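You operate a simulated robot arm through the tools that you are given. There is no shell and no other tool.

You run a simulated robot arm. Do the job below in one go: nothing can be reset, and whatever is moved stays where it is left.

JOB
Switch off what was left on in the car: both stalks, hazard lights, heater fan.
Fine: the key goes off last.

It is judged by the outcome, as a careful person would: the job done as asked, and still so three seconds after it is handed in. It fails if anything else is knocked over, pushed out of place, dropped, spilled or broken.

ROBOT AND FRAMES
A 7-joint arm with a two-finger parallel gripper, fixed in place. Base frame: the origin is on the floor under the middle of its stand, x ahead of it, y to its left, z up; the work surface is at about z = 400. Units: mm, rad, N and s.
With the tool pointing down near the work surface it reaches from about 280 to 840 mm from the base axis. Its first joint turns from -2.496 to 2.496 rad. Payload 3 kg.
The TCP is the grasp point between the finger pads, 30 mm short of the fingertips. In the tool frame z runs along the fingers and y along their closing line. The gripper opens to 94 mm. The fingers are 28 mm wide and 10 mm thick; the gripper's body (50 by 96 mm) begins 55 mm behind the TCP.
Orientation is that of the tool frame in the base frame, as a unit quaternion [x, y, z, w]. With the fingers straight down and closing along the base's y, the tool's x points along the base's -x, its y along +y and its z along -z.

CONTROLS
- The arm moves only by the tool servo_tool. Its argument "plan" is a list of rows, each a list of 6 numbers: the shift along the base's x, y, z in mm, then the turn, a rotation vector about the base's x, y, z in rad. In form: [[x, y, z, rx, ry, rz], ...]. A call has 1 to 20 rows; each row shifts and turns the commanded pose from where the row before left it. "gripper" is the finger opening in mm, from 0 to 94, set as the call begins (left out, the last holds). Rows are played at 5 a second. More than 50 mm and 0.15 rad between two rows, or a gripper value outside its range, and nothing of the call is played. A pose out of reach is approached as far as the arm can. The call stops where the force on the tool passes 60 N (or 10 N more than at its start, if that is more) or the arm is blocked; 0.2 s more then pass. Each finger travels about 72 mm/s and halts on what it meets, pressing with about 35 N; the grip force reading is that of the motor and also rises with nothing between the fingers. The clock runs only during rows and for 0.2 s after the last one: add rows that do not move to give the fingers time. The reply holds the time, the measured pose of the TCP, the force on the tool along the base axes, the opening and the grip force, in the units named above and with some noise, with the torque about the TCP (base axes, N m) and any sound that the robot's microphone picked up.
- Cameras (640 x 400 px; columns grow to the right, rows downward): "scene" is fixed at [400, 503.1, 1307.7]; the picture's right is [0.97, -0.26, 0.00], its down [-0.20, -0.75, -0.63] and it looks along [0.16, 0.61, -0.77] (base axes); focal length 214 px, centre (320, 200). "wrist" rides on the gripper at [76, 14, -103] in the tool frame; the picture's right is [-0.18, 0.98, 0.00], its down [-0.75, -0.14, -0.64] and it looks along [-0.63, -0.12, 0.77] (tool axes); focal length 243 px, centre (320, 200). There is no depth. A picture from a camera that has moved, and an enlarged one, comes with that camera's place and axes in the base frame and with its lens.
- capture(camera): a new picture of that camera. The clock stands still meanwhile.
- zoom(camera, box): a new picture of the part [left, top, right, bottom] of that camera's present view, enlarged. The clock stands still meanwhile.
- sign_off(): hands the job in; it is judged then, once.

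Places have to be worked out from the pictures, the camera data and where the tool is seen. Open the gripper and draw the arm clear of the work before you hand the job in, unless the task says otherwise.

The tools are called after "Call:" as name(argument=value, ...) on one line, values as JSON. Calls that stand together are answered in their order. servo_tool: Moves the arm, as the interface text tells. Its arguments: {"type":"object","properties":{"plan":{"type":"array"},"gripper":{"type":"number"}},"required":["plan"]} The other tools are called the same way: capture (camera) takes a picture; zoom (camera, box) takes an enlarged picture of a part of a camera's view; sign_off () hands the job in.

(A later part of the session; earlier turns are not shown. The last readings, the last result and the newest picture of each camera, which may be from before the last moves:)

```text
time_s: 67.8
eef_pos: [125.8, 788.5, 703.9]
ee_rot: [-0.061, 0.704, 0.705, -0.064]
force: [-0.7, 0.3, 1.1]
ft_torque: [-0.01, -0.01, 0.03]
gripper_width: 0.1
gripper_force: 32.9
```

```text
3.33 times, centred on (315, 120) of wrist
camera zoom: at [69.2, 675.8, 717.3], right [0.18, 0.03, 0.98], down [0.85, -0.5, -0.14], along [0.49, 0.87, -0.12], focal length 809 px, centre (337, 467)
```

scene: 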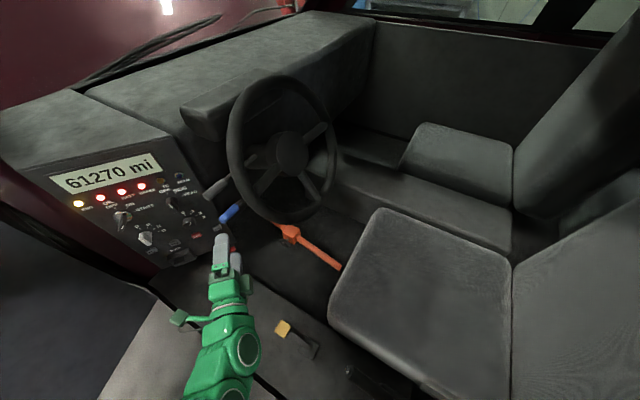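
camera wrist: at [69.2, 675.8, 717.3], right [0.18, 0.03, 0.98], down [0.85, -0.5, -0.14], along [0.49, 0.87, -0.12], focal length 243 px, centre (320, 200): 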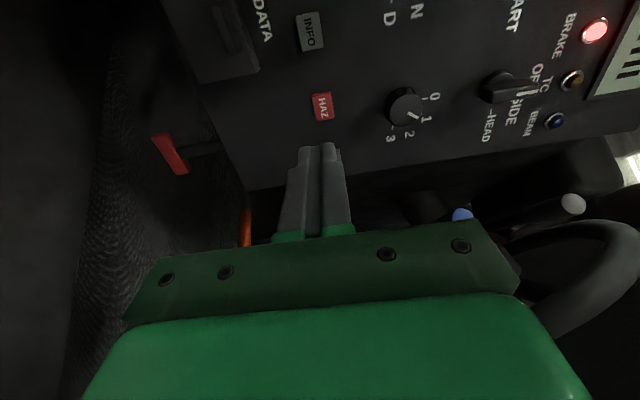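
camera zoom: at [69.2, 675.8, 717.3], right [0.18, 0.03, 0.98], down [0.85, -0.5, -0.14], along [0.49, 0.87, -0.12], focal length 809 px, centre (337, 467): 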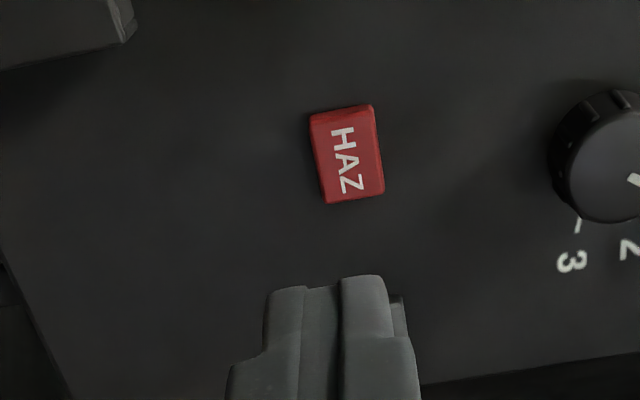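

Aligned in height; the axis needs an 11 mm shift in x. I'll zoom to compare how far HAZ and INFO stand out of the panel as a latch indicator.

Call:
zoom(camera="wrist", box=[280, 0, 350, 60])

Call:
zoom(camera="wrist", box=[290, 80, 360, 135])

Call:
zoom(camera="wrist", box=[370, 70, 450, 150])

```text
6.67 times, centred on (315, 30) of wrist
camera zoom: at [69.2, 675.8, 717.3], right [0.18, 0.03, 0.98], down [0.85, -0.5, -0.14], along [0.49, 0.87, -0.12], focal length 1618 px, centre (353, 1333)
```

zoom: 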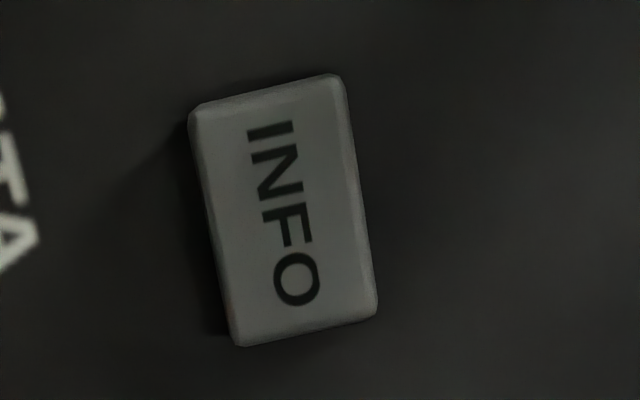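

```text
7.27 times, centred on (325, 108) of wrist
camera zoom: at [69.2, 675.8, 717.3], right [0.18, 0.03, 0.98], down [0.85, -0.5, -0.14], along [0.49, 0.87, -0.12], focal length 1764 px, centre (284, 873)
```

zoom: 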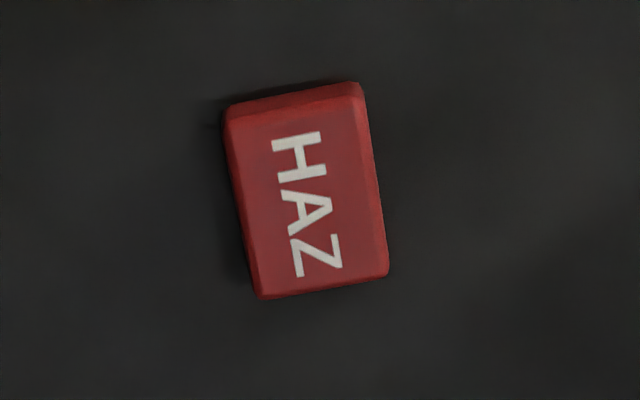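

```text
5.00 times, centred on (410, 110) of wrist
camera zoom: at [69.2, 675.8, 717.3], right [0.18, 0.03, 0.98], down [0.85, -0.5, -0.14], along [0.49, 0.87, -0.12], focal length 1213 px, centre (-130, 650)
```

zoom: 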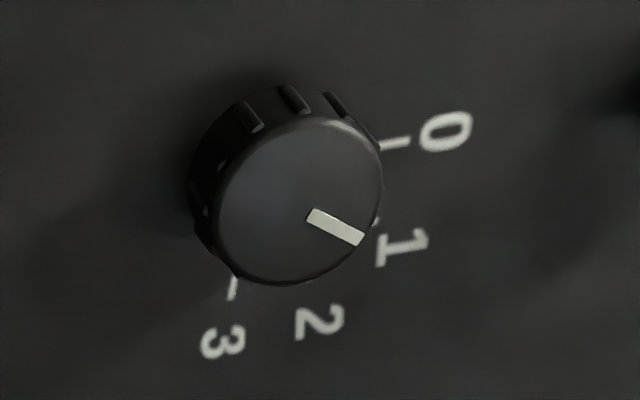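

Fan pointer confirmed at 1. Now I'll line up the axis and approach the HAZ button to about 20 mm.

Call:
servo_tool(plan=[[11, 0, -0.5, 0, 0, 0], [-3.5, 19.7, 0, 0, 0, 0], [-3.5, 19.7, 0, 0, 0, 0], [-3.5, 19.7, 0, 0, 0, 0], [-3.5, 19.7, 0, 0, 0, 0], [-3.5, 19.7, 0, 0, 0, 0], [-0.9, 5, 0, 0, 0, 0], [0, 0, 0, 0, 0, 0]])

Call:
zoom(camera="wrist", box=[230, 80, 400, 220])

Call:
zoom(camera="scene", box=[100, 170, 260, 290])

```text
time_s: 69.6
eef_pos: [118.4, 892.9, 702.3]
ee_rot: [-0.061, 0.704, 0.705, -0.063]
force: [-0.5, 0.3, -0.3]
ft_torque: [0.0, 0.02, -0.03]
gripper_width: 0.0
gripper_force: 32.7
```

```text
2.86 times, centred on (315, 150) of wrist
camera zoom: at [62.5, 780.3, 716.5], right [0.18, 0.03, 0.98], down [0.85, -0.5, -0.14], along [0.49, 0.86, -0.12], focal length 693 px, centre (334, 343)
```

zoom: 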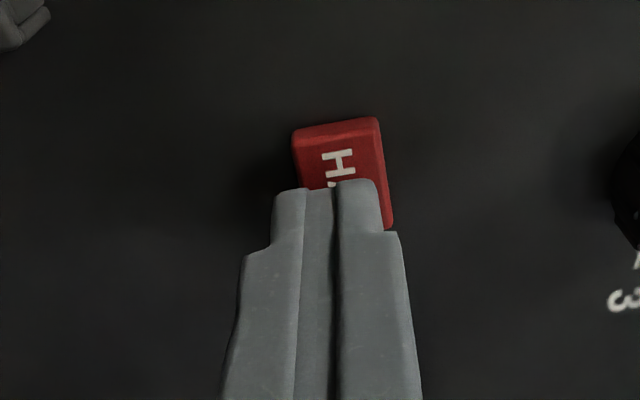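

```text
3.33 times, centred on (180, 230) of scene
camera zoom: at [400.0, 503.1, 1307.7], right [0.97, -0.26, 0.0], down [-0.2, -0.75, -0.63], along [0.16, 0.61, -0.77], focal length 715 px, centre (787, 100)
```

zoom: 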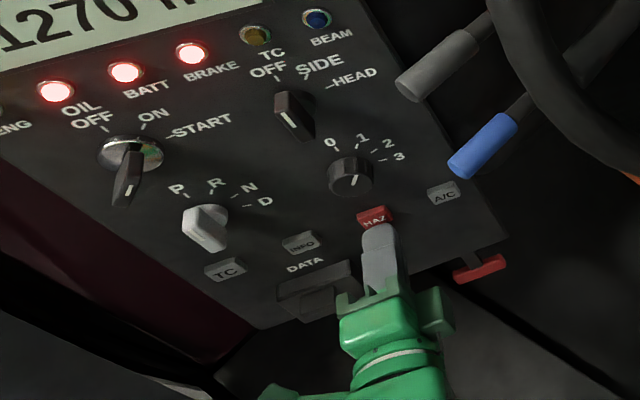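

The fingertips are centred on the button, a couple of mm low. I'll raise 2 mm, advance to near contact, then press in small steps.

Call:
servo_tool(plan=[[0, 0, 2, 0, 0, 0], [-0.9, 4.9, 0, 0, 0, 0], [-0.9, 4.9, 0, 0, 0, 0], [-0.5, 3, 0, 0, 0, 0], [0, 0, 0, 0, 0, 0]])

Call:
zoom(camera="wrist", box=[230, 80, 400, 220])

```text
time_s: 70.8
eef_pos: [116.3, 907.3, 704.5]
ee_rot: [-0.061, 0.704, 0.705, -0.063]
force: [2.2, -1.9, -0.5]
ft_torque: [-0.01, -0.01, -0.01]
gripper_width: 0.1
gripper_force: 33.6
heard: click
```

```text
2.86 times, centred on (315, 150) of wrist
camera zoom: at [59.8, 793.3, 718.0], right [0.18, 0.03, 0.98], down [0.85, -0.5, -0.14], along [0.49, 0.86, -0.12], focal length 693 px, centre (334, 343)
```

zoom: 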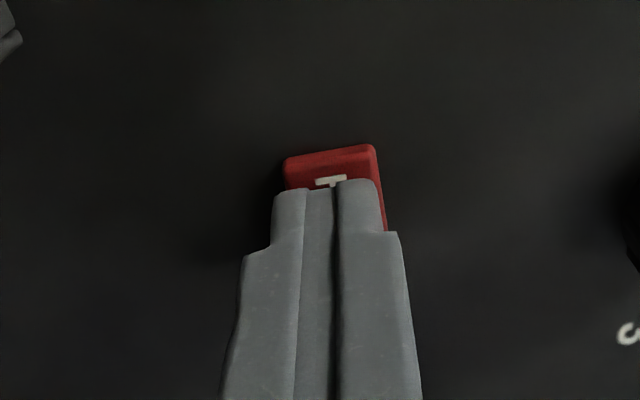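

Contact with about 2 N and a click was heard: the button has actuated. I'll pull straight back and compare its appearance.

Call:
servo_tool(plan=[[0.9, -4.9, 0, 0, 0, 0], [1.7, -9.8, 0, 0, 0, 0], [3.5, -19.7, 0, 0, 0, 0], [3.5, -19.7, 0, 0, 0, 0], [3.5, -19.7, 0, 0, 0, 0], [3.5, -19.7, 0, 0, 0, 0], [3.5, -19.7, 0, 0, 0, 0], [0, 0, 0, 0, 0, 0]])

Call:
zoom(camera="wrist", box=[230, 60, 400, 180])

Call:
zoom(camera="scene", box=[140, 165, 240, 260])

Call:
capture(camera="wrist")

```text
time_s: 72.6
eef_pos: [135.8, 793.0, 704.2]
ee_rot: [-0.06, 0.704, 0.705, -0.063]
force: [-0.3, -0.6, 0.0]
ft_torque: [0.0, 0.01, -0.01]
gripper_width: 0.3
gripper_force: 33.2
```

```text
3.33 times, centred on (315, 120) of wrist
camera zoom: at [80.4, 679.8, 718.4], right [0.19, 0.03, 0.98], down [0.85, -0.5, -0.15], along [0.49, 0.86, -0.12], focal length 809 px, centre (337, 467)
```

zoom: 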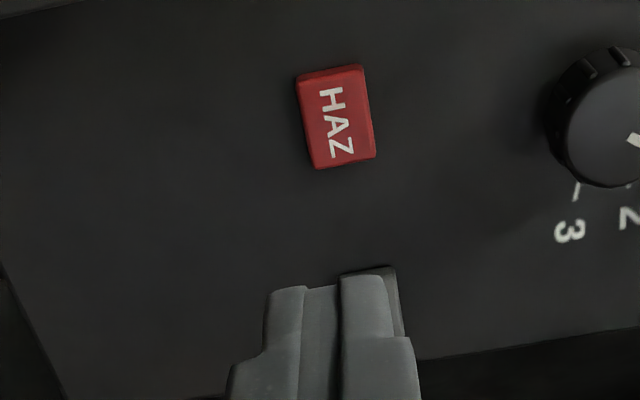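

```text
4.21 times, centred on (190, 212) of scene
camera zoom: at [400.0, 503.1, 1307.7], right [0.97, -0.26, 0.0], down [-0.2, -0.75, -0.63], along [0.16, 0.61, -0.77], focal length 903 px, centre (867, 147)
```

zoom: 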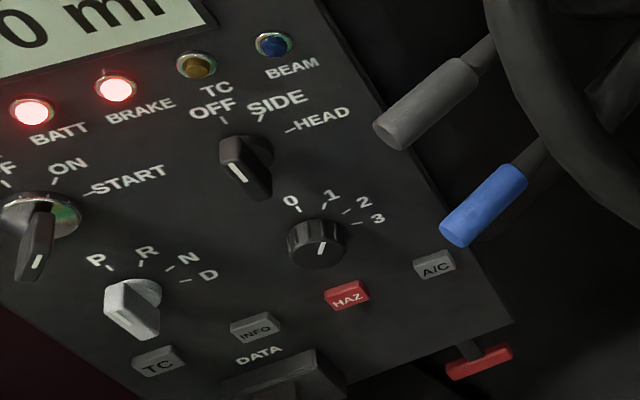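

```text
taken
camera wrist: at [80.4, 679.8, 718.4], right [0.19, 0.03, 0.98], down [0.85, -0.5, -0.15], along [0.49, 0.86, -0.12], focal length 243 px, centre (320, 200)
```

wrist: 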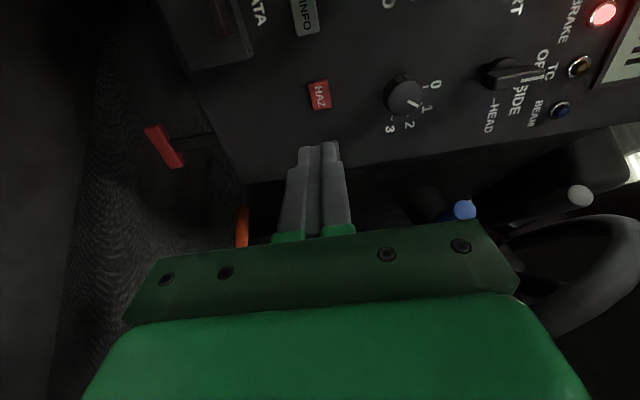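

A click was heard and the neighbours are untouched. I'll zoom on HAZ now against the earlier close-up.

Call:
zoom(camera="wrist", box=[285, 68, 355, 123])

Call:
zoom(camera="scene", box=[180, 215, 230, 245])

```text
7.27 times, centred on (320, 96) of wrist
camera zoom: at [80.4, 679.8, 718.4], right [0.19, 0.03, 0.98], down [0.85, -0.5, -0.15], along [0.49, 0.86, -0.12], focal length 1764 px, centre (320, 960)
```

zoom: 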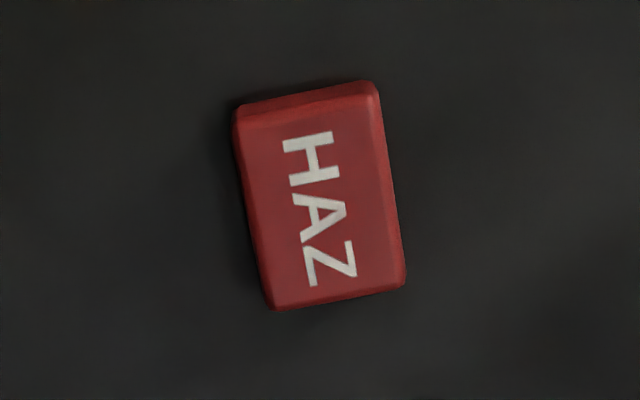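

```text
12.80 times, centred on (205, 230) of scene
camera zoom: at [400.0, 503.1, 1307.7], right [0.97, -0.26, 0.0], down [-0.2, -0.75, -0.63], along [0.16, 0.61, -0.77], focal length 2745 px, centre (1792, -184)
```

zoom: 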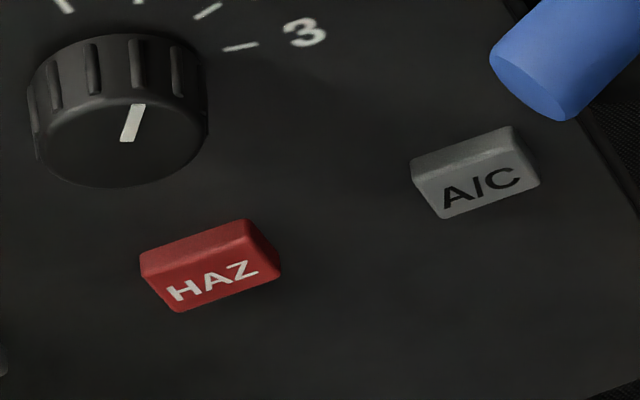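

HAZ now stands out as far as A/C, consistent with unlatching, and a single click was heard. Next is the fan knob at (125, 923, 781): I'll roll to put the camera above, open the gripper and rise to a standoff on its axis.

Call:
servo_tool(plan=[[1, 0, 6.4, -0.02273, 0.12891, 0], [1, 0, 6.4, -0.02273, 0.12891, 0], [1, 0, 6.4, -0.02273, 0.12891, 0], [1, 0, 6.4, -0.02273, 0.12891, 0], [1, 0, 6.4, -0.02273, 0.12891, 0], [1, 0, 6.4, -0.02273, 0.12891, 0], [1, 0, 6.4, -0.02273, 0.12891, 0], [1, 0, 6.4, -0.02273, 0.12891, 0], [1, 0, 6.4, -0.02273, 0.12891, 0], [1, 0, 6.4, -0.02273, 0.12891, 0], [1, 0, 6.4, -0.02273, 0.12891, 0], [1, 0, 6.4, -0.02273, 0.12891, 0], [0, 0, 0, 0, 0, 0]], gripper=60)

Call:
capture(camera="wrist")

Call:
zoom(camera="wrist", box=[240, 40, 400, 170])

```text
time_s: 75.4
eef_pos: [151.5, 853.4, 713.0]
ee_rot: [-0.456, -0.54, -0.455, 0.542]
force: [-0.3, -0.7, 0.0]
ft_torque: [0.02, -0.02, 0.02]
gripper_width: 60.1
gripper_force: 0.1
out of reach, approached as far as the arm can: row 9, 10, 11, 12
```

```text
taken
camera wrist: at [184.2, 755.2, 789.0], right [0.97, 0.17, -0.19], down [-0.03, -0.66, -0.75], along [-0.25, 0.74, -0.63], focal length 243 px, centre (320, 200)
```

wrist: 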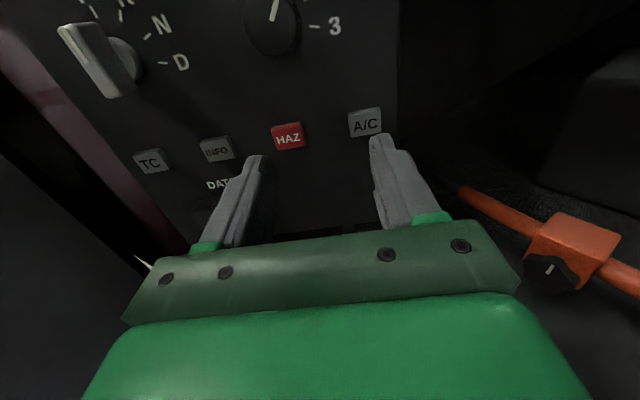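

```text
3.08 times, centred on (320, 105) of wrist
camera zoom: at [184.2, 755.2, 789.0], right [0.97, 0.17, -0.19], down [-0.03, -0.66, -0.75], along [-0.25, 0.74, -0.63], focal length 746 px, centre (320, 492)
```

zoom: 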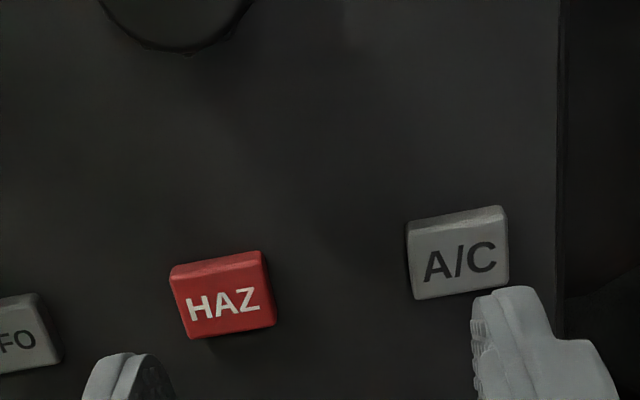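

Rolling fully to 90° here reached an arm limit and the tool drifted to (151, 853, 713); nothing is touched and the panel is 60 mm ahead. The fan only needs −30°, so I'll roll back to about 32° (start) and finish at 0°, where the arm moves freely.

Call:
servo_tool(plan=[[0, -8, 4, 0.02196, -0.12458, 0], [0, -8, 5, 0.02196, -0.12458, 0], [-1, -4, 7, 0.02196, -0.12458, 0], [-1, 0, 8, 0.02196, -0.12458, 0], [-1, 0, 9, 0.02196, -0.12458, 0], [-1, 0, 9, 0.02196, -0.12458, 0], [-1, 0, 9, 0.02196, -0.12458, 0], [-1, 0, 9, 0.02196, -0.12458, 0], [0, 0, 0, 0, 0, 0]])

Call:
capture(camera="wrist")

```text
time_s: 77.4
eef_pos: [146.5, 833.0, 773.1]
ee_rot: [0.136, 0.693, 0.66, -0.255]
force: [0.0, -1.1, -0.4]
ft_torque: [0.0, 0.01, 0.02]
gripper_width: 59.9
gripper_force: 0.1
```

```text
taken
camera wrist: at [107.7, 722.5, 824.9], right [0.67, 0.12, 0.73], down [0.67, -0.53, -0.52], along [0.33, 0.84, -0.43], focal length 243 px, centre (320, 200)
```

wrist: 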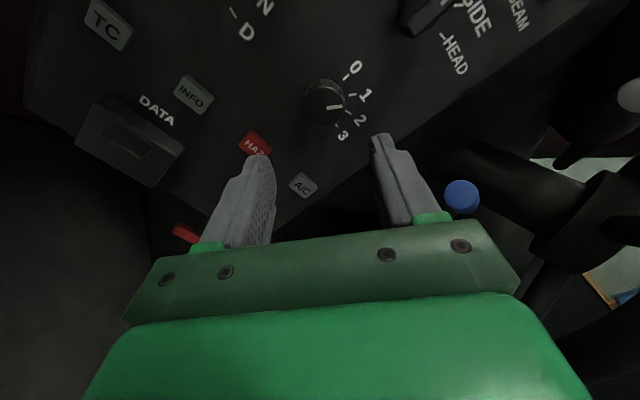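

Now at 32° roll with good control. I'll zoom on the fan knob to refine its centre.

Call:
zoom(camera="wrist", box=[285, 55, 385, 150])

Call:
zoom(camera="scene", box=[140, 165, 240, 260])

```text
4.21 times, centred on (335, 102) of wrist
camera zoom: at [107.7, 722.5, 824.9], right [0.67, 0.12, 0.73], down [0.67, -0.53, -0.52], along [0.33, 0.84, -0.43], focal length 1022 px, centre (257, 610)
```

zoom: 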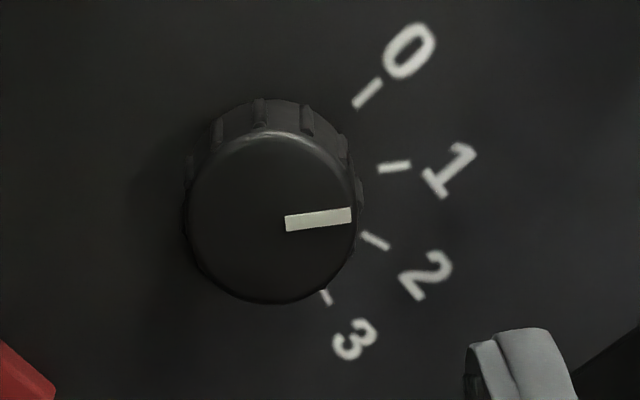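

```text
4.21 times, centred on (190, 212) of scene
camera zoom: at [400.0, 503.1, 1307.7], right [0.97, -0.26, 0.0], down [-0.2, -0.75, -0.63], along [0.16, 0.61, -0.77], focal length 903 px, centre (867, 147)
```

zoom: 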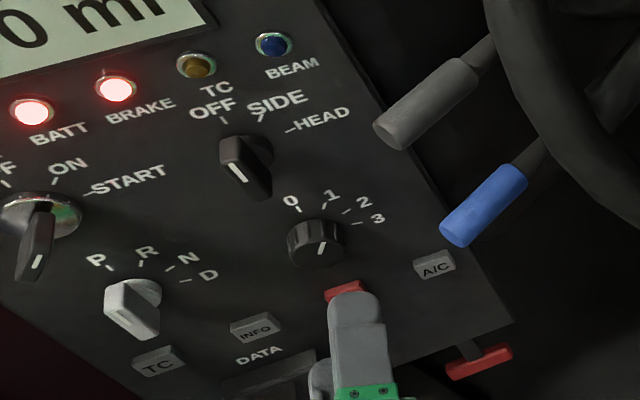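

The pointer is parallel to tick 1; knob face centre is at (124.4, 923, 782), radius about 15.6. I'll align on its axis and approach with fingers open at 60 mm.

Call:
servo_tool(plan=[[-3.1, 0, 4.4, 0, 0, 0], [-3.1, 0, 4.3, 0, 0, 0], [-2.6, 14.8, 0, 0, 0, 0], [-2.6, 14.8, 0, 0, 0, 0], [-2.6, 14.8, 0, 0, 0, 0], [-1.7, 9.8, 0, 0, 0, 0], [0, 0, 0, 0, 0, 0]])

Call:
zoom(camera="wrist", box=[200, 80, 440, 240])

Call:
zoom(camera="scene", box=[140, 165, 240, 260])

```text
time_s: 79.0
eef_pos: [130.9, 885.8, 782.1]
ee_rot: [0.136, 0.693, 0.661, -0.255]
force: [0.0, 0.8, -0.1]
ft_torque: [0.01, 0.03, 0.03]
gripper_width: 60.2
gripper_force: 0.1
```

```text
2.50 times, centred on (320, 160) of wrist
camera zoom: at [92.5, 776.7, 834.6], right [0.67, 0.12, 0.73], down [0.67, -0.53, -0.52], along [0.33, 0.84, -0.43], focal length 606 px, centre (320, 300)
```

zoom: 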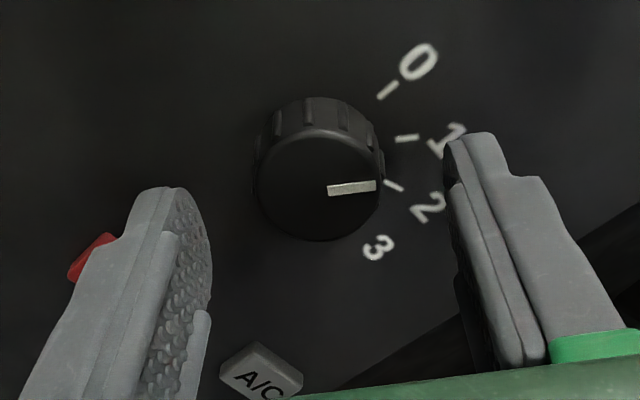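

```text
4.21 times, centred on (190, 212) of scene
camera zoom: at [400.0, 503.1, 1307.7], right [0.97, -0.26, 0.0], down [-0.2, -0.75, -0.63], along [0.16, 0.61, -0.77], focal length 903 px, centre (867, 147)
```

zoom: 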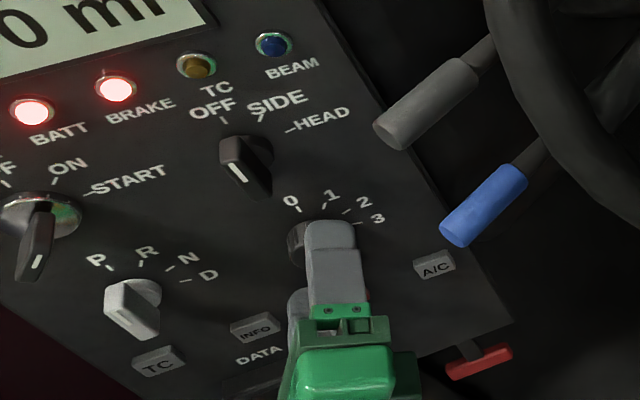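

Centred between the fingers. I'll advance 22 mm so the fingertips overlap the knob, then close.

Call:
servo_tool(plan=[[-0.9, 4.9, 0, 0, 0, 0], [-0.9, 4.9, 0, 0, 0, 0], [-0.9, 4.9, 0, 0, 0, 0], [-0.9, 4.9, 0, 0, 0, 0], [-0.4, 2, 0, 0, 0, 0], [0, 0, 0, 0, 0, 0]])

Call:
zoom(camera="wrist", box=[200, 80, 440, 240])

```text
time_s: 80.4
eef_pos: [125.8, 907.1, 780.7]
ee_rot: [0.136, 0.693, 0.661, -0.255]
force: [-1.0, -0.1, -0.4]
ft_torque: [0.01, -0.02, 0.0]
gripper_width: 59.8
gripper_force: 0.0
```

```text
2.50 times, centred on (320, 160) of wrist
camera zoom: at [87.8, 798.4, 834.2], right [0.67, 0.12, 0.73], down [0.66, -0.53, -0.52], along [0.33, 0.84, -0.43], focal length 606 px, centre (320, 300)
```

zoom: 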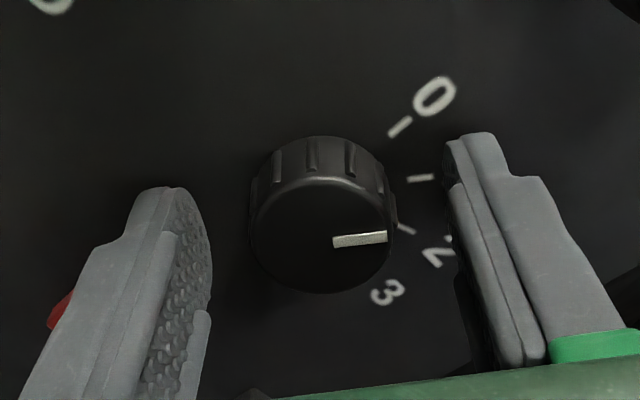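

Fingers straddle the knob without contact. Closing now to grip it.

Call:
servo_tool(plan=[[0, 0, 0, 0, 0, 0], [0, 0, 0, 0, 0, 0], [0, 0, 0, 0, 0, 0], [0, 0, 0, 0, 0, 0]], gripper=24)

Call:
zoom(camera="wrist", box=[200, 80, 440, 240])

```text
time_s: 81.4
eef_pos: [125.9, 909.3, 782.4]
ee_rot: [0.136, 0.693, 0.66, -0.255]
force: [1.0, 4.2, 4.9]
ft_torque: [0.11, 0.03, -0.09]
gripper_width: 33.3
gripper_force: 45.1
```

```text
2.50 times, centred on (320, 160) of wrist
camera zoom: at [88.0, 798.4, 834.4], right [0.67, 0.12, 0.73], down [0.66, -0.53, -0.52], along [0.33, 0.84, -0.43], focal length 606 px, centre (320, 300)
```

zoom: 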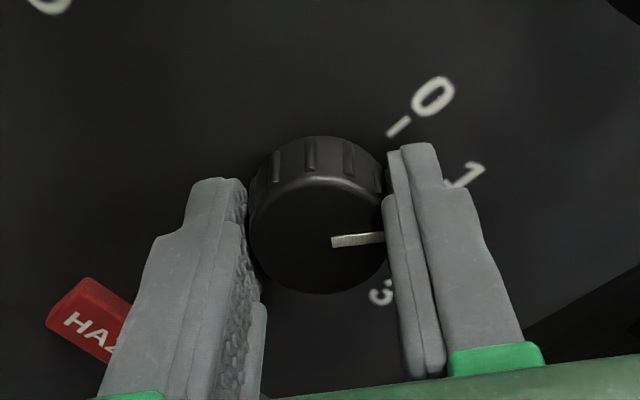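

Firm grip at 33 mm. I'll turn counter-clockwise in steps toward 0.

Call:
servo_tool(plan=[[0, 0, 0, 0.01515, -0.086, 0], [0, 0, 0, 0.01515, -0.086, 0], [0, 0, 0, 0.01515, -0.086, 0], [0, 0, 0, 0.01515, -0.086, 0], [0, 0, 0, 0, 0, 0]])

Call:
zoom(camera="wrist", box=[200, 80, 440, 240])

```text
time_s: 82.6
eef_pos: [127.3, 909.2, 783.0]
ee_rot: [0.013, 0.706, 0.695, -0.137]
force: [-0.6, -10.5, 8.4]
ft_torque: [0.27, 0.01, 0.16]
gripper_width: 33.5
gripper_force: 45.0
```

```text
2.50 times, centred on (320, 160) of wrist
camera zoom: at [73.8, 795.9, 811.6], right [0.38, 0.06, 0.92], down [0.81, -0.51, -0.3], along [0.45, 0.86, -0.25], focal length 606 px, centre (320, 300)
```

zoom: 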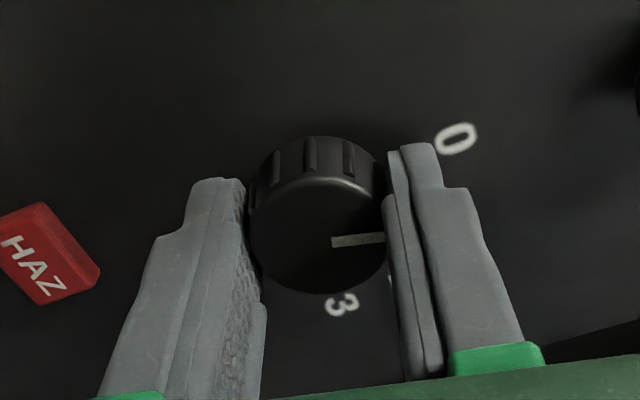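

The knob turns with the gripper, no slip. The remaining 10° now.

Call:
servo_tool(plan=[[0, 0, 0, 0.01515, -0.086, 0], [0, 0, 0, 0.01515, -0.086, 0], [0, 0, 0, 0, 0, 0]])

Call:
zoom(camera="wrist", box=[200, 80, 440, 240])

```text
time_s: 83.4
eef_pos: [126.5, 907.3, 782.3]
ee_rot: [-0.049, 0.704, 0.705, -0.076]
force: [-2.7, -13.5, 8.1]
ft_torque: [0.28, 0.01, 0.23]
gripper_width: 33.2
gripper_force: 44.8
```

```text
2.50 times, centred on (320, 160) of wrist
camera zoom: at [69.8, 795.2, 798.7], right [0.22, 0.04, 0.98], down [0.85, -0.5, -0.17], along [0.48, 0.86, -0.14], focal length 606 px, centre (320, 300)
```

zoom: 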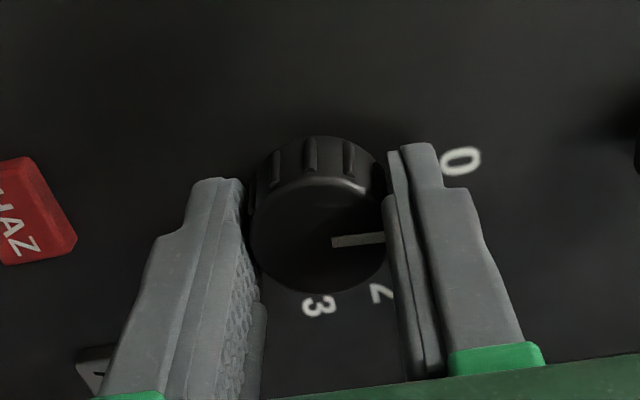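

Turned 30° in total. I'll add about 3° to see whether there's a stop or a pull, then release.

Call:
servo_tool(plan=[[0, 0, 0, 0.00911, -0.0517, 0], [0, 0, 0, 0, 0, 0], [0, 0, 0, 0, 0, 0]])

Call:
servo_tool(plan=[[0, 0, 0, 0, 0, 0], [0, 0, 0, 0, 0, 0], [0, 0, 0, 0, 0, 0], [0, 0, 0, 0, 0, 0]], gripper=60)

Call:
zoom(camera="wrist", box=[200, 80, 440, 240])

```text
time_s: 84.2
eef_pos: [125.7, 908.5, 781.6]
ee_rot: [-0.066, 0.703, 0.706, -0.058]
force: [-4.1, -11.4, 8.6]
ft_torque: [0.28, 0.02, 0.2]
gripper_width: 33.3
gripper_force: 44.8
```

```text
time_s: 85.2
eef_pos: [127.0, 909.1, 782.2]
ee_rot: [-0.068, 0.703, 0.705, -0.057]
force: [0.5, -0.2, -0.3]
ft_torque: [0.01, 0.0, -0.01]
gripper_width: 59.6
gripper_force: 0.1
```

```text
2.50 times, centred on (320, 160) of wrist
camera zoom: at [69.3, 795.2, 794.5], right [0.17, 0.03, 0.99], down [0.86, -0.5, -0.13], along [0.49, 0.87, -0.11], focal length 606 px, centre (320, 300)
```

zoom: 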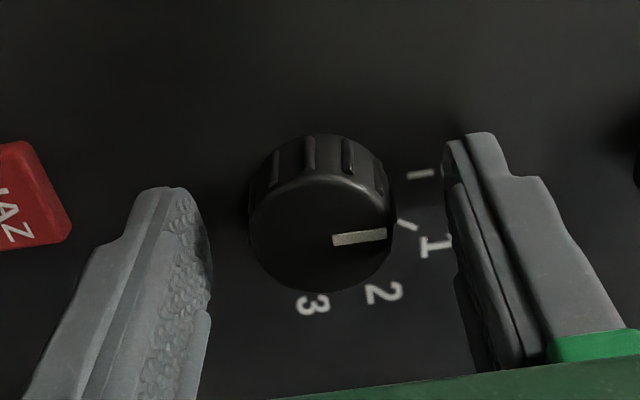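

The pointer is now parallel to the 0 tick. Backing straight out and checking from the scene camera.

Call:
servo_tool(plan=[[0.9, -4.9, 0, 0, 0, 0], [1.7, -9.8, 0, 0, 0, 0], [2.6, -14.8, 0, 0, 0, 0], [2.6, -14.8, 0, 0, 0, 0], [3.5, -19.7, 0, 0, 0, 0], [3.5, -19.7, 0, 0, 0, 0], [3.5, -19.7, 0, 0, 0, 0], [0, 0, 0, 0, 0, 0]])

Call:
zoom(camera="scene", box=[140, 165, 240, 260])

Call:
zoom(camera="scene", box=[170, 190, 220, 230])

Call:
capture(camera="wrist")

```text
time_s: 87.0
eef_pos: [144.0, 804.7, 780.8]
ee_rot: [-0.067, 0.703, 0.706, -0.058]
force: [0.6, 0.8, 0.0]
ft_torque: [-0.02, 0.02, 0.0]
gripper_width: 59.8
gripper_force: 0.1
```

```text
4.21 times, centred on (190, 212) of scene
camera zoom: at [400.0, 503.1, 1307.7], right [0.97, -0.26, 0.0], down [-0.2, -0.75, -0.63], along [0.16, 0.61, -0.77], focal length 903 px, centre (867, 147)
```

zoom: 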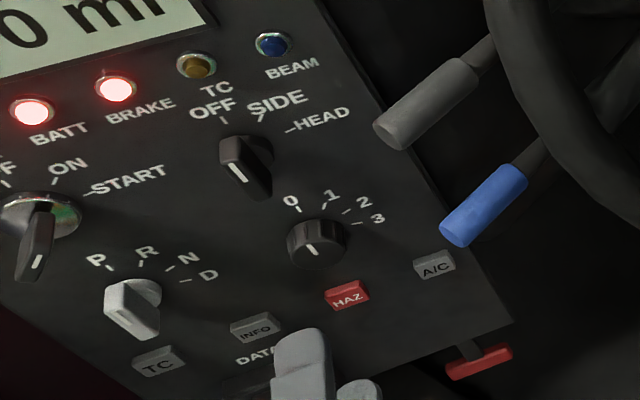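

```text
10.00 times, centred on (195, 210) of scene
camera zoom: at [400.0, 503.1, 1307.7], right [0.97, -0.26, 0.0], down [-0.2, -0.75, -0.63], along [0.16, 0.61, -0.77], focal length 2145 px, centre (1570, 100)
```

zoom: 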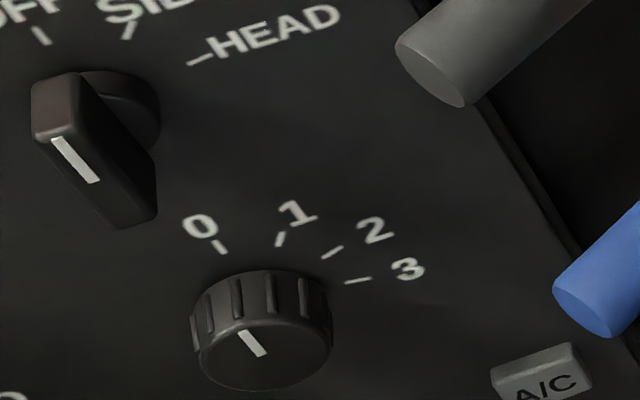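

```text
taken
camera wrist: at [87.6, 692.0, 794.4], right [0.17, 0.03, 0.99], down [0.86, -0.5, -0.13], along [0.49, 0.87, -0.11], focal length 243 px, centre (320, 200)
```

wrist: 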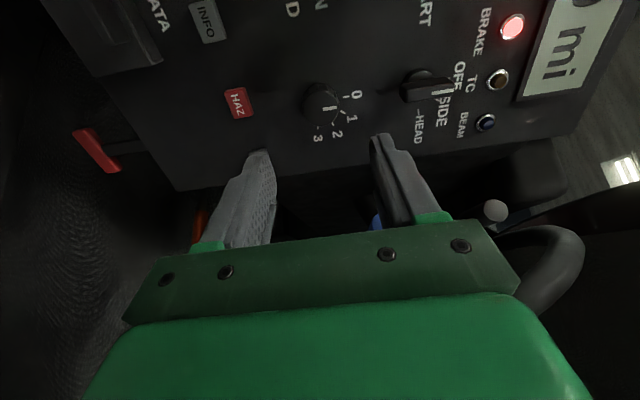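

Fan is at 0 and everything else looks untouched. Before the key, I'll repeat the very first zoom to compare HAZ with its original look.

Call:
zoom(camera="scene", box=[40, 140, 240, 270])

Call:
zoom(camera="scene", box=[180, 215, 230, 245])

Call:
zoom(camera="scene", box=[100, 195, 150, 235])

```text
3.08 times, centred on (140, 205) of scene
camera zoom: at [400.0, 503.1, 1307.7], right [0.97, -0.26, 0.0], down [-0.2, -0.75, -0.63], along [0.16, 0.61, -0.77], focal length 660 px, centre (874, 185)
```

zoom: 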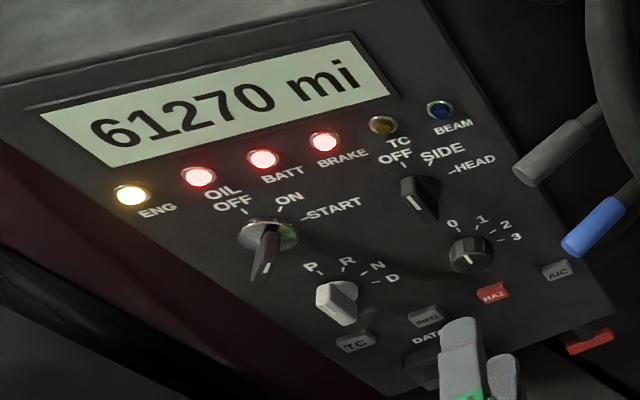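

```text
12.80 times, centred on (205, 230) of scene
camera zoom: at [400.0, 503.1, 1307.7], right [0.97, -0.26, 0.0], down [-0.2, -0.75, -0.63], along [0.16, 0.61, -0.77], focal length 2745 px, centre (1792, -184)
```

zoom: 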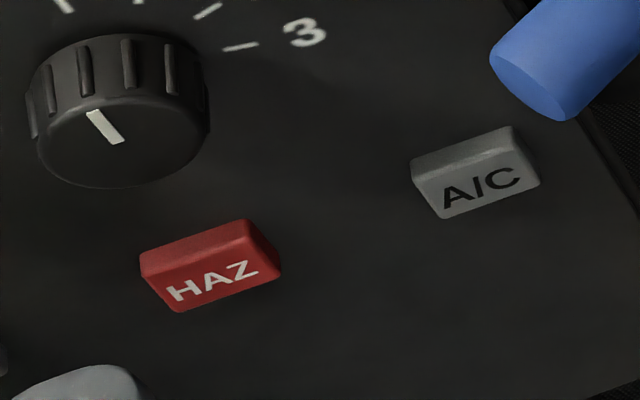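

```text
10.00 times, centred on (125, 215) of scene
camera zoom: at [400.0, 503.1, 1307.7], right [0.97, -0.26, 0.0], down [-0.2, -0.75, -0.63], along [0.16, 0.61, -0.77], focal length 2145 px, centre (2270, 50)
```

zoom: 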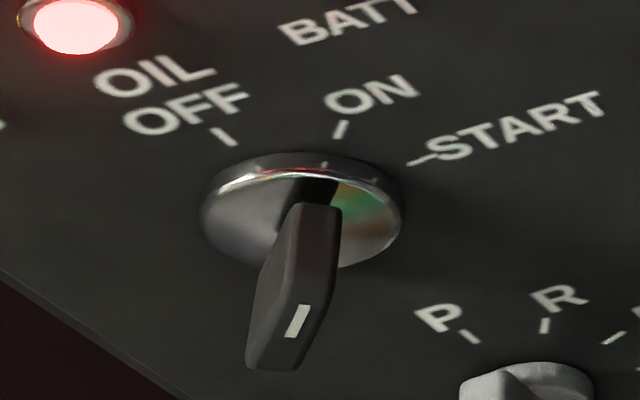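

HAZ looks the same as before (a push-push button), and exactly one click was heard. Only the key is left: its mark is at about (26, 880, 880) at ON and it turns 30° counter-clockwise to OFF. I'll first go to the roomy area higher and farther back, then roll there so the fingers close horizontally.

Call:
servo_tool(plan=[[-5, -10, 20, 0, 0, 0], [-5, -10, 20, 0, 0, 0], [-5, -10, 20, 0, 0, 0], [-5, -10, 20, 0, 0, 0], [-5, -10, 20, 0, 0, 0], [-5, -10, 20, 0, 0, 0], [-5, -10, 20, 0, 0, 0], [-5, -10, 20, 0, 0, 0], [-5, -10, 20, 0, 0, 0], [0, 0, 10, 0, 0, 0], [0, 0, 0, 0, 0, 0]])

Call:
servo_tool(plan=[[0, 0, 0, -0.02273, 0.12891, 0], [0, 0, 0, -0.02273, 0.12891, 0], [0, 0, 0, -0.02273, 0.12891, 0], [0, 0, 0, -0.02273, 0.12891, 0], [0, 0, 0, -0.02273, 0.12891, 0], [0, 0, 0, -0.02273, 0.12891, 0], [0, 0, 0, 0, 0, 0]])

```text
time_s: 89.4
eef_pos: [99.2, 714.4, 972.8]
ee_rot: [-0.067, 0.703, 0.706, -0.058]
force: [-1.4, -0.6, -0.5]
ft_torque: [0.0, 0.03, 0.02]
gripper_width: 59.6
gripper_force: 0.0
```

```text
time_s: 91.0
eef_pos: [98.4, 714.8, 971.4]
ee_rot: [0.21, 0.673, 0.631, -0.323]
force: [0.6, 0.2, -0.3]
ft_torque: [-0.03, -0.04, 0.04]
gripper_width: 60.0
gripper_force: 0.1
```

Rolling is fine here. Continuing to about 90°.

Call:
servo_tool(plan=[[0, 0, 0, -0.02273, 0.12891, 0], [0, 0, 0, -0.02273, 0.12891, 0], [0, 0, 0, -0.02273, 0.12891, 0], [0, 0, 0, -0.02273, 0.12891, 0], [0, 0, 0, 0, 0, 0]])

Call:
servo_tool(plan=[[0, 0, 0, -0.02273, 0.12891, 0], [0, 0, 0, -0.02273, 0.12891, 0], [0, 0, 0, 0, 0, 0]])

Call:
capture(camera="wrist")

Call:
zoom(camera="wrist", box=[200, 100, 360, 230])

```text
time_s: 92.2
eef_pos: [100.5, 715.4, 971.7]
ee_rot: [0.376, 0.598, 0.525, -0.474]
force: [0.0, -0.2, -0.6]
ft_torque: [0.01, 0.0, -0.01]
gripper_width: 60.1
gripper_force: 0.0
```

```text
time_s: 93.0
eef_pos: [99.2, 717.0, 971.0]
ee_rot: [0.451, 0.544, 0.46, -0.538]
force: [0.0, 0.0, -0.4]
ft_torque: [0.0, 0.0, -0.01]
gripper_width: 60.0
gripper_force: 0.1
```

```text
taken
camera wrist: at [130.6, 617.4, 1048.1], right [0.97, 0.17, -0.17], down [-0.02, -0.65, -0.76], along [-0.24, 0.74, -0.63], focal length 243 px, centre (320, 200)
```

wrist: 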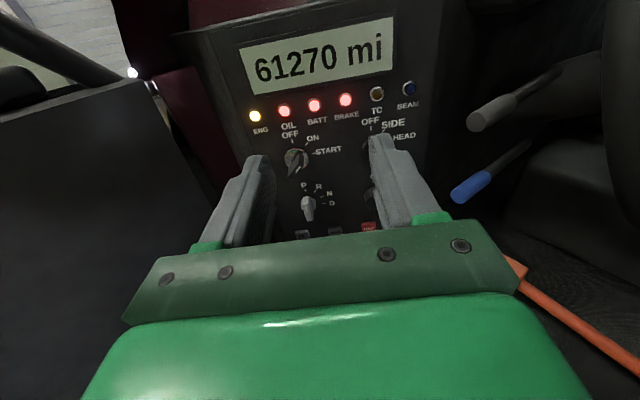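

```text
3.08 times, centred on (280, 165) of wrist
camera zoom: at [130.6, 617.4, 1048.1], right [0.97, 0.17, -0.17], down [-0.02, -0.65, -0.76], along [-0.24, 0.74, -0.63], focal length 746 px, centre (443, 308)
```

zoom: 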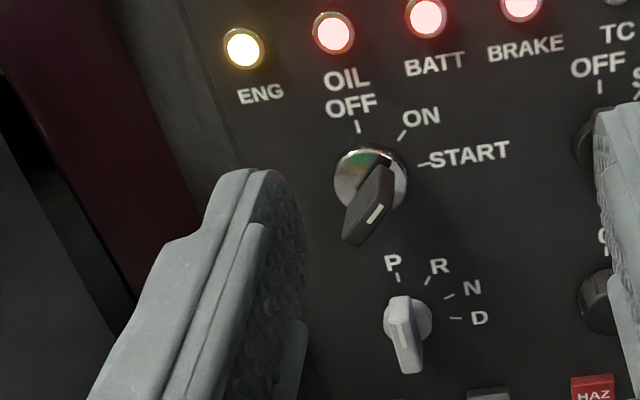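

At 90° roll here everything is fine. The key axis is near (15, 914, 876) at the barrel, its paddle front is about 45 mm off the panel and roughly 30 mm long. I'll descend in short stages toward a standoff on that axis, checking reach.

Call:
servo_tool(plan=[[-10, 4, -8, 0, 0, 0], [-10, 4, -8, 0, 0, 0], [-10, 4, -8, 0, 0, 0], [-10, 4, -8, 0, 0, 0], [0, 0, 0, 0, 0, 0]])

Call:
servo_tool(plan=[[-5, 6, -8, 0, 0, 0], [-5, 6, -8, 0, 0, 0], [-5, 6, -8, 0, 0, 0], [0, 0, 0, 0, 0, 0]])

```text
time_s: 94.2
eef_pos: [58.7, 731.0, 939.9]
ee_rot: [0.451, 0.544, 0.459, -0.539]
force: [0.5, -0.3, -0.3]
ft_torque: [0.01, 0.02, 0.0]
gripper_width: 60.1
gripper_force: 0.1
```

```text
time_s: 95.2
eef_pos: [44.3, 749.3, 915.2]
ee_rot: [0.451, 0.544, 0.459, -0.539]
force: [-0.6, -0.4, 0.0]
ft_torque: [0.02, 0.0, 0.0]
gripper_width: 59.9
gripper_force: 0.1
```

Tracking well. Continuing down to the standoff at (38, 789, 876) in short stages.

Call:
servo_tool(plan=[[-2, 8, -8, 0, 0, 0], [-2, 8, -8, 0, 0, 0], [0, 0, 0, 0, 0, 0]])

Call:
servo_tool(plan=[[-1, 8, -8, 0, 0, 0], [-1, 8, -8, 0, 0, 0], [0, 8, -7, 0, 0, 0], [0, 0, 0, 0, 0, 0]])

Call:
capture(camera="wrist")

Call:
zoom(camera="wrist", box=[260, 50, 390, 160])

Call:
zoom(camera="scene", box=[80, 180, 170, 260])

```text
time_s: 96.0
eef_pos: [52.0, 767.6, 907.2]
ee_rot: [0.453, 0.538, 0.466, -0.537]
force: [-0.8, -0.3, -0.1]
ft_torque: [0.0, -0.02, 0.03]
gripper_width: 60.1
gripper_force: 0.0
```

```text
time_s: 97.2
eef_pos: [96.8, 789.6, 894.5]
ee_rot: [-0.465, -0.519, -0.486, 0.527]
force: [0.1, -0.5, -0.5]
ft_torque: [0.02, 0.01, 0.01]
gripper_width: 60.1
gripper_force: 0.0
stopped in row 4: the arm was blocked; the commanded pose is now the measured one
```

```text
taken
camera wrist: at [121.0, 689.4, 968.8], right [0.98, 0.1, -0.17], down [-0.07, -0.63, -0.77], along [-0.18, 0.77, -0.61], focal length 243 px, centre (320, 200)
```

wrist: 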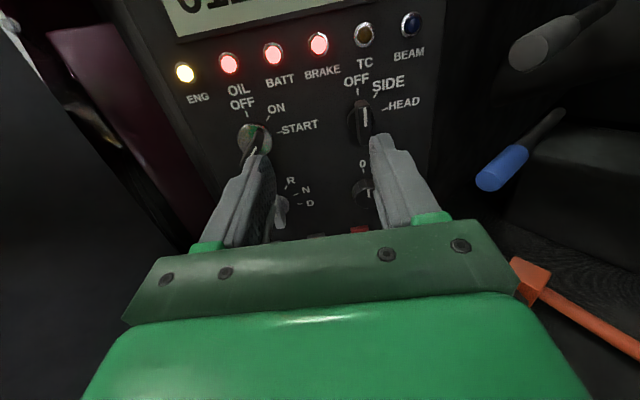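

```text
3.64 times, centred on (325, 105) of wrist
camera zoom: at [121.0, 689.4, 968.8], right [0.98, 0.1, -0.17], down [-0.07, -0.63, -0.77], along [-0.18, 0.77, -0.61], focal length 882 px, centre (302, 546)
```

zoom: 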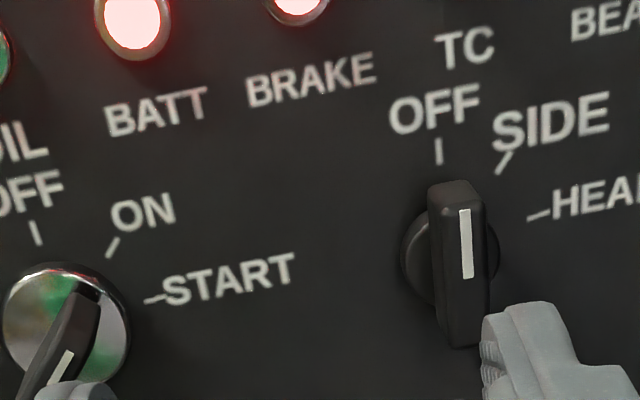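

```text
5.00 times, centred on (125, 220) of scene
camera zoom: at [400.0, 503.1, 1307.7], right [0.97, -0.26, 0.0], down [-0.2, -0.75, -0.63], along [0.16, 0.61, -0.77], focal length 1072 px, centre (1295, 100)
```

zoom: 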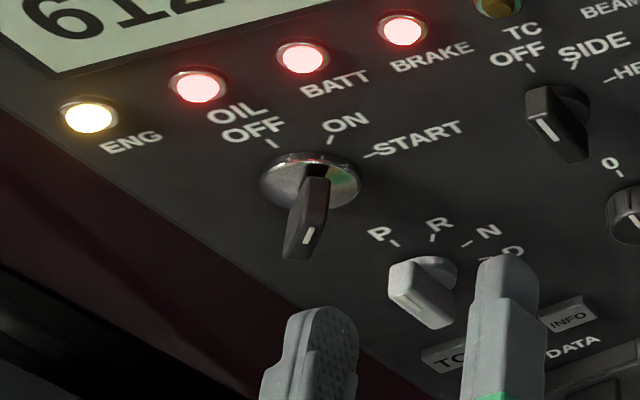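

The arm hit a joint limit again near +90° roll at this height and drifted right, with nothing touched. The other direction (φ = −60° to −90°, camera below) should sit mid-range, so I'll back off up and away, straighten, and roll the other way.

Call:
servo_tool(plan=[[0, -18, 19, 0, 0, 0], [0, -18, 19, 0, 0, 0], [0, -18, 19, 0, 0, 0], [0, -18, 19, -0.0145, 0, 0.039], [0, 0, 0, -0.0145, 0, 0.039], [0, 0, 0, 0, 0, 0]])

Call:
servo_tool(plan=[[0, 0, 0, 0.02273, -0.12891, 0], [0, 0, 0, 0.02273, -0.12891, 0], [0, 0, 0, 0.02273, -0.12891, 0], [0, 0, 0, 0.02273, -0.12891, 0], [0, 0, 0, 0.02273, -0.12891, 0], [0, 0, 0, 0.02273, -0.12891, 0], [0, 0, 0, 0.02273, -0.12891, 0], [0, 0, 0, 0.02273, -0.12891, 0], [0, 0, 0, 0.02273, -0.12891, 0], [0, 0, 0, 0.02273, -0.12891, 0], [0, 0, 0, 0.02273, -0.12891, 0], [0, 0, 0, 0.02273, -0.12891, 0], [0, 0, 0, 0, 0, 0]])

```text
time_s: 98.6
eef_pos: [85.5, 719.8, 967.0]
ee_rot: [0.45, 0.549, 0.452, -0.54]
force: [0.4, 0.1, -0.2]
ft_torque: [0.03, -0.01, 0.03]
gripper_width: 59.7
gripper_force: 0.1
```

```text
time_s: 101.4
eef_pos: [84.9, 720.1, 967.2]
ee_rot: [-0.064, 0.71, 0.699, -0.054]
force: [-0.4, 0.0, -0.2]
ft_torque: [0.0, 0.0, 0.01]
gripper_width: 59.9
gripper_force: 0.0
```

Straight again at roll 0. Continuing to roll on to −60°.

Call:
servo_tool(plan=[[0, 0, 0, 0.016, 0, 0], [0, 0, 0, 0.02273, -0.12891, 0], [0, 0, 0, 0.02273, -0.12891, 0], [0, 0, 0, 0.02273, -0.12891, 0], [0, 0, 0, 0.02273, -0.12891, 0], [0, 0, 0, 0, 0, 0]])

Call:
servo_tool(plan=[[0, 0, 0, 0.02273, -0.12891, 0], [0, 0, 0, 0.02273, -0.12891, 0], [0, 0, 0, 0.02273, -0.12891, 0], [0, 0, 0, 0.02273, -0.12891, 0], [0, 0, 0, 0, 0, 0]])

Call:
capture(camera="wrist")

```text
time_s: 102.8
eef_pos: [85.2, 718.6, 968.0]
ee_rot: [-0.244, 0.662, 0.697, 0.13]
force: [-0.1, 0.1, -1.0]
ft_torque: [0.01, -0.01, 0.01]
gripper_width: 60.1
gripper_force: 0.1
```

```text
time_s: 104.0
eef_pos: [85.6, 719.8, 967.2]
ee_rot: [-0.408, 0.575, 0.64, 0.306]
force: [0.1, 0.0, -0.8]
ft_torque: [-0.02, 0.01, 0.0]
gripper_width: 60.1
gripper_force: 0.1
```

```text
taken
camera wrist: at [54.7, 611.2, 907.4], right [-0.76, -0.13, 0.64], down [0.59, -0.55, 0.59], along [0.27, 0.82, 0.5], focal length 243 px, centre (320, 200)
```

wrist: 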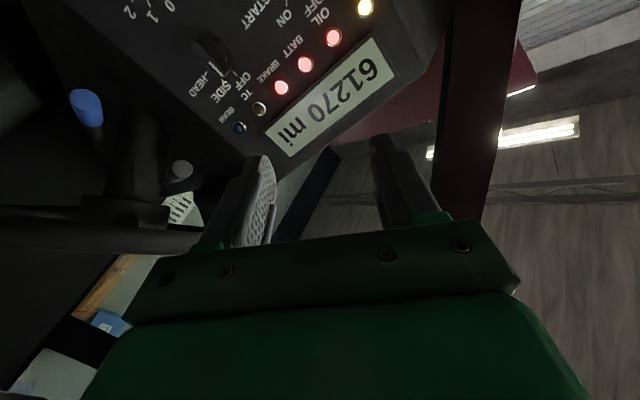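

Roll is −61°, so the closing line is square to the key paddle. Moving in stages to the key standoff.

Call:
servo_tool(plan=[[-4.7, 6.9, -9.1, 0, 0, 0], [-4.7, 6.9, -9.1, 0, 0, 0], [-4.7, 6.9, -9.1, 0, 0, 0], [-4.7, 6.9, -9.1, 0, 0, 0], [0, 0, 0, 0, 0, 0]])

Call:
servo_tool(plan=[[-4.7, 6.9, -9.1, 0, 0, 0], [-4.7, 6.9, -9.1, 0, 0, 0], [-4.7, 6.9, -9.1, 0, 0, 0], [0, 0, 0, 0, 0, 0]])

Call:
servo_tool(plan=[[-4.7, 4, -9.1, 0, 0, 0], [-4.7, 4, -9.1, 0, 0, 0], [-4.7, 4, -9.1, 0, 0, 0], [0, 0, 0, 0, 0, 0]])

Call:
capture(camera="wrist")

Call:
zoom(camera="scene", box=[80, 180, 170, 260])

```text
time_s: 105.2
eef_pos: [65.3, 746.7, 931.9]
ee_rot: [-0.408, 0.575, 0.64, 0.305]
force: [-0.2, -0.3, -0.4]
ft_torque: [0.01, 0.02, 0.01]
gripper_width: 60.0
gripper_force: 0.1
```

```text
time_s: 106.2
eef_pos: [53.9, 767.2, 903.5]
ee_rot: [-0.407, 0.576, 0.64, 0.305]
force: [0.6, -0.8, 0.1]
ft_torque: [0.01, -0.02, -0.01]
gripper_width: 59.8
gripper_force: 0.1
```

```text
time_s: 107.2
eef_pos: [39.3, 780.1, 876.1]
ee_rot: [-0.407, 0.575, 0.641, 0.305]
force: [0.0, -0.4, -0.4]
ft_torque: [-0.01, 0.01, 0.0]
gripper_width: 59.8
gripper_force: 0.1
```

```text
taken
camera wrist: at [7.7, 671.8, 816.4], right [-0.76, -0.14, 0.64], down [0.59, -0.55, 0.58], along [0.28, 0.82, 0.5], focal length 243 px, centre (320, 200)
```

wrist: 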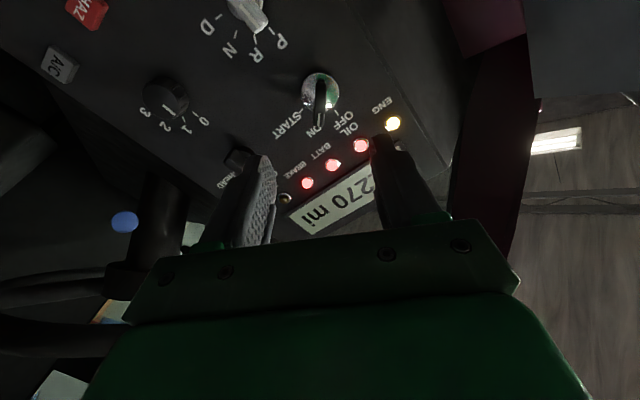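

```text
5.00 times, centred on (125, 220) of scene
camera zoom: at [400.0, 503.1, 1307.7], right [0.97, -0.26, 0.0], down [-0.2, -0.75, -0.63], along [0.16, 0.61, -0.77], focal length 1072 px, centre (1295, 100)
```

zoom: 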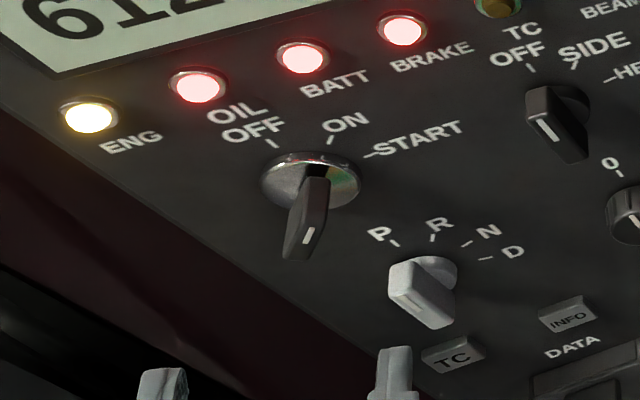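

Reach is fine on this side and the key lies right on the tool axis between the fingers. I'll zoom for the exact paddle position.

Call:
zoom(camera="wrist", box=[270, 55, 370, 145])

```text
4.44 times, centred on (320, 100) of wrist
camera zoom: at [7.7, 671.8, 816.4], right [-0.76, -0.14, 0.64], down [0.59, -0.55, 0.58], along [0.28, 0.82, 0.5], focal length 1078 px, centre (320, 644)
```

zoom: 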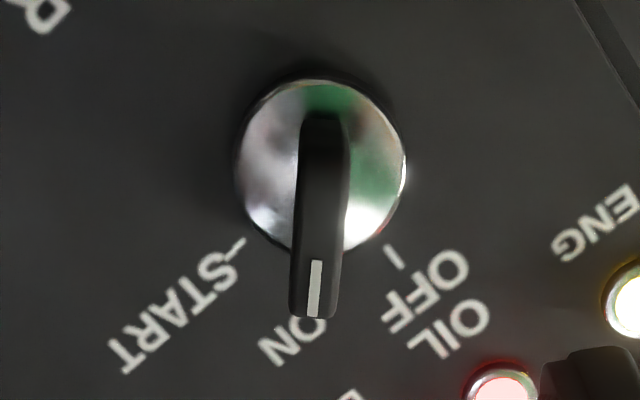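

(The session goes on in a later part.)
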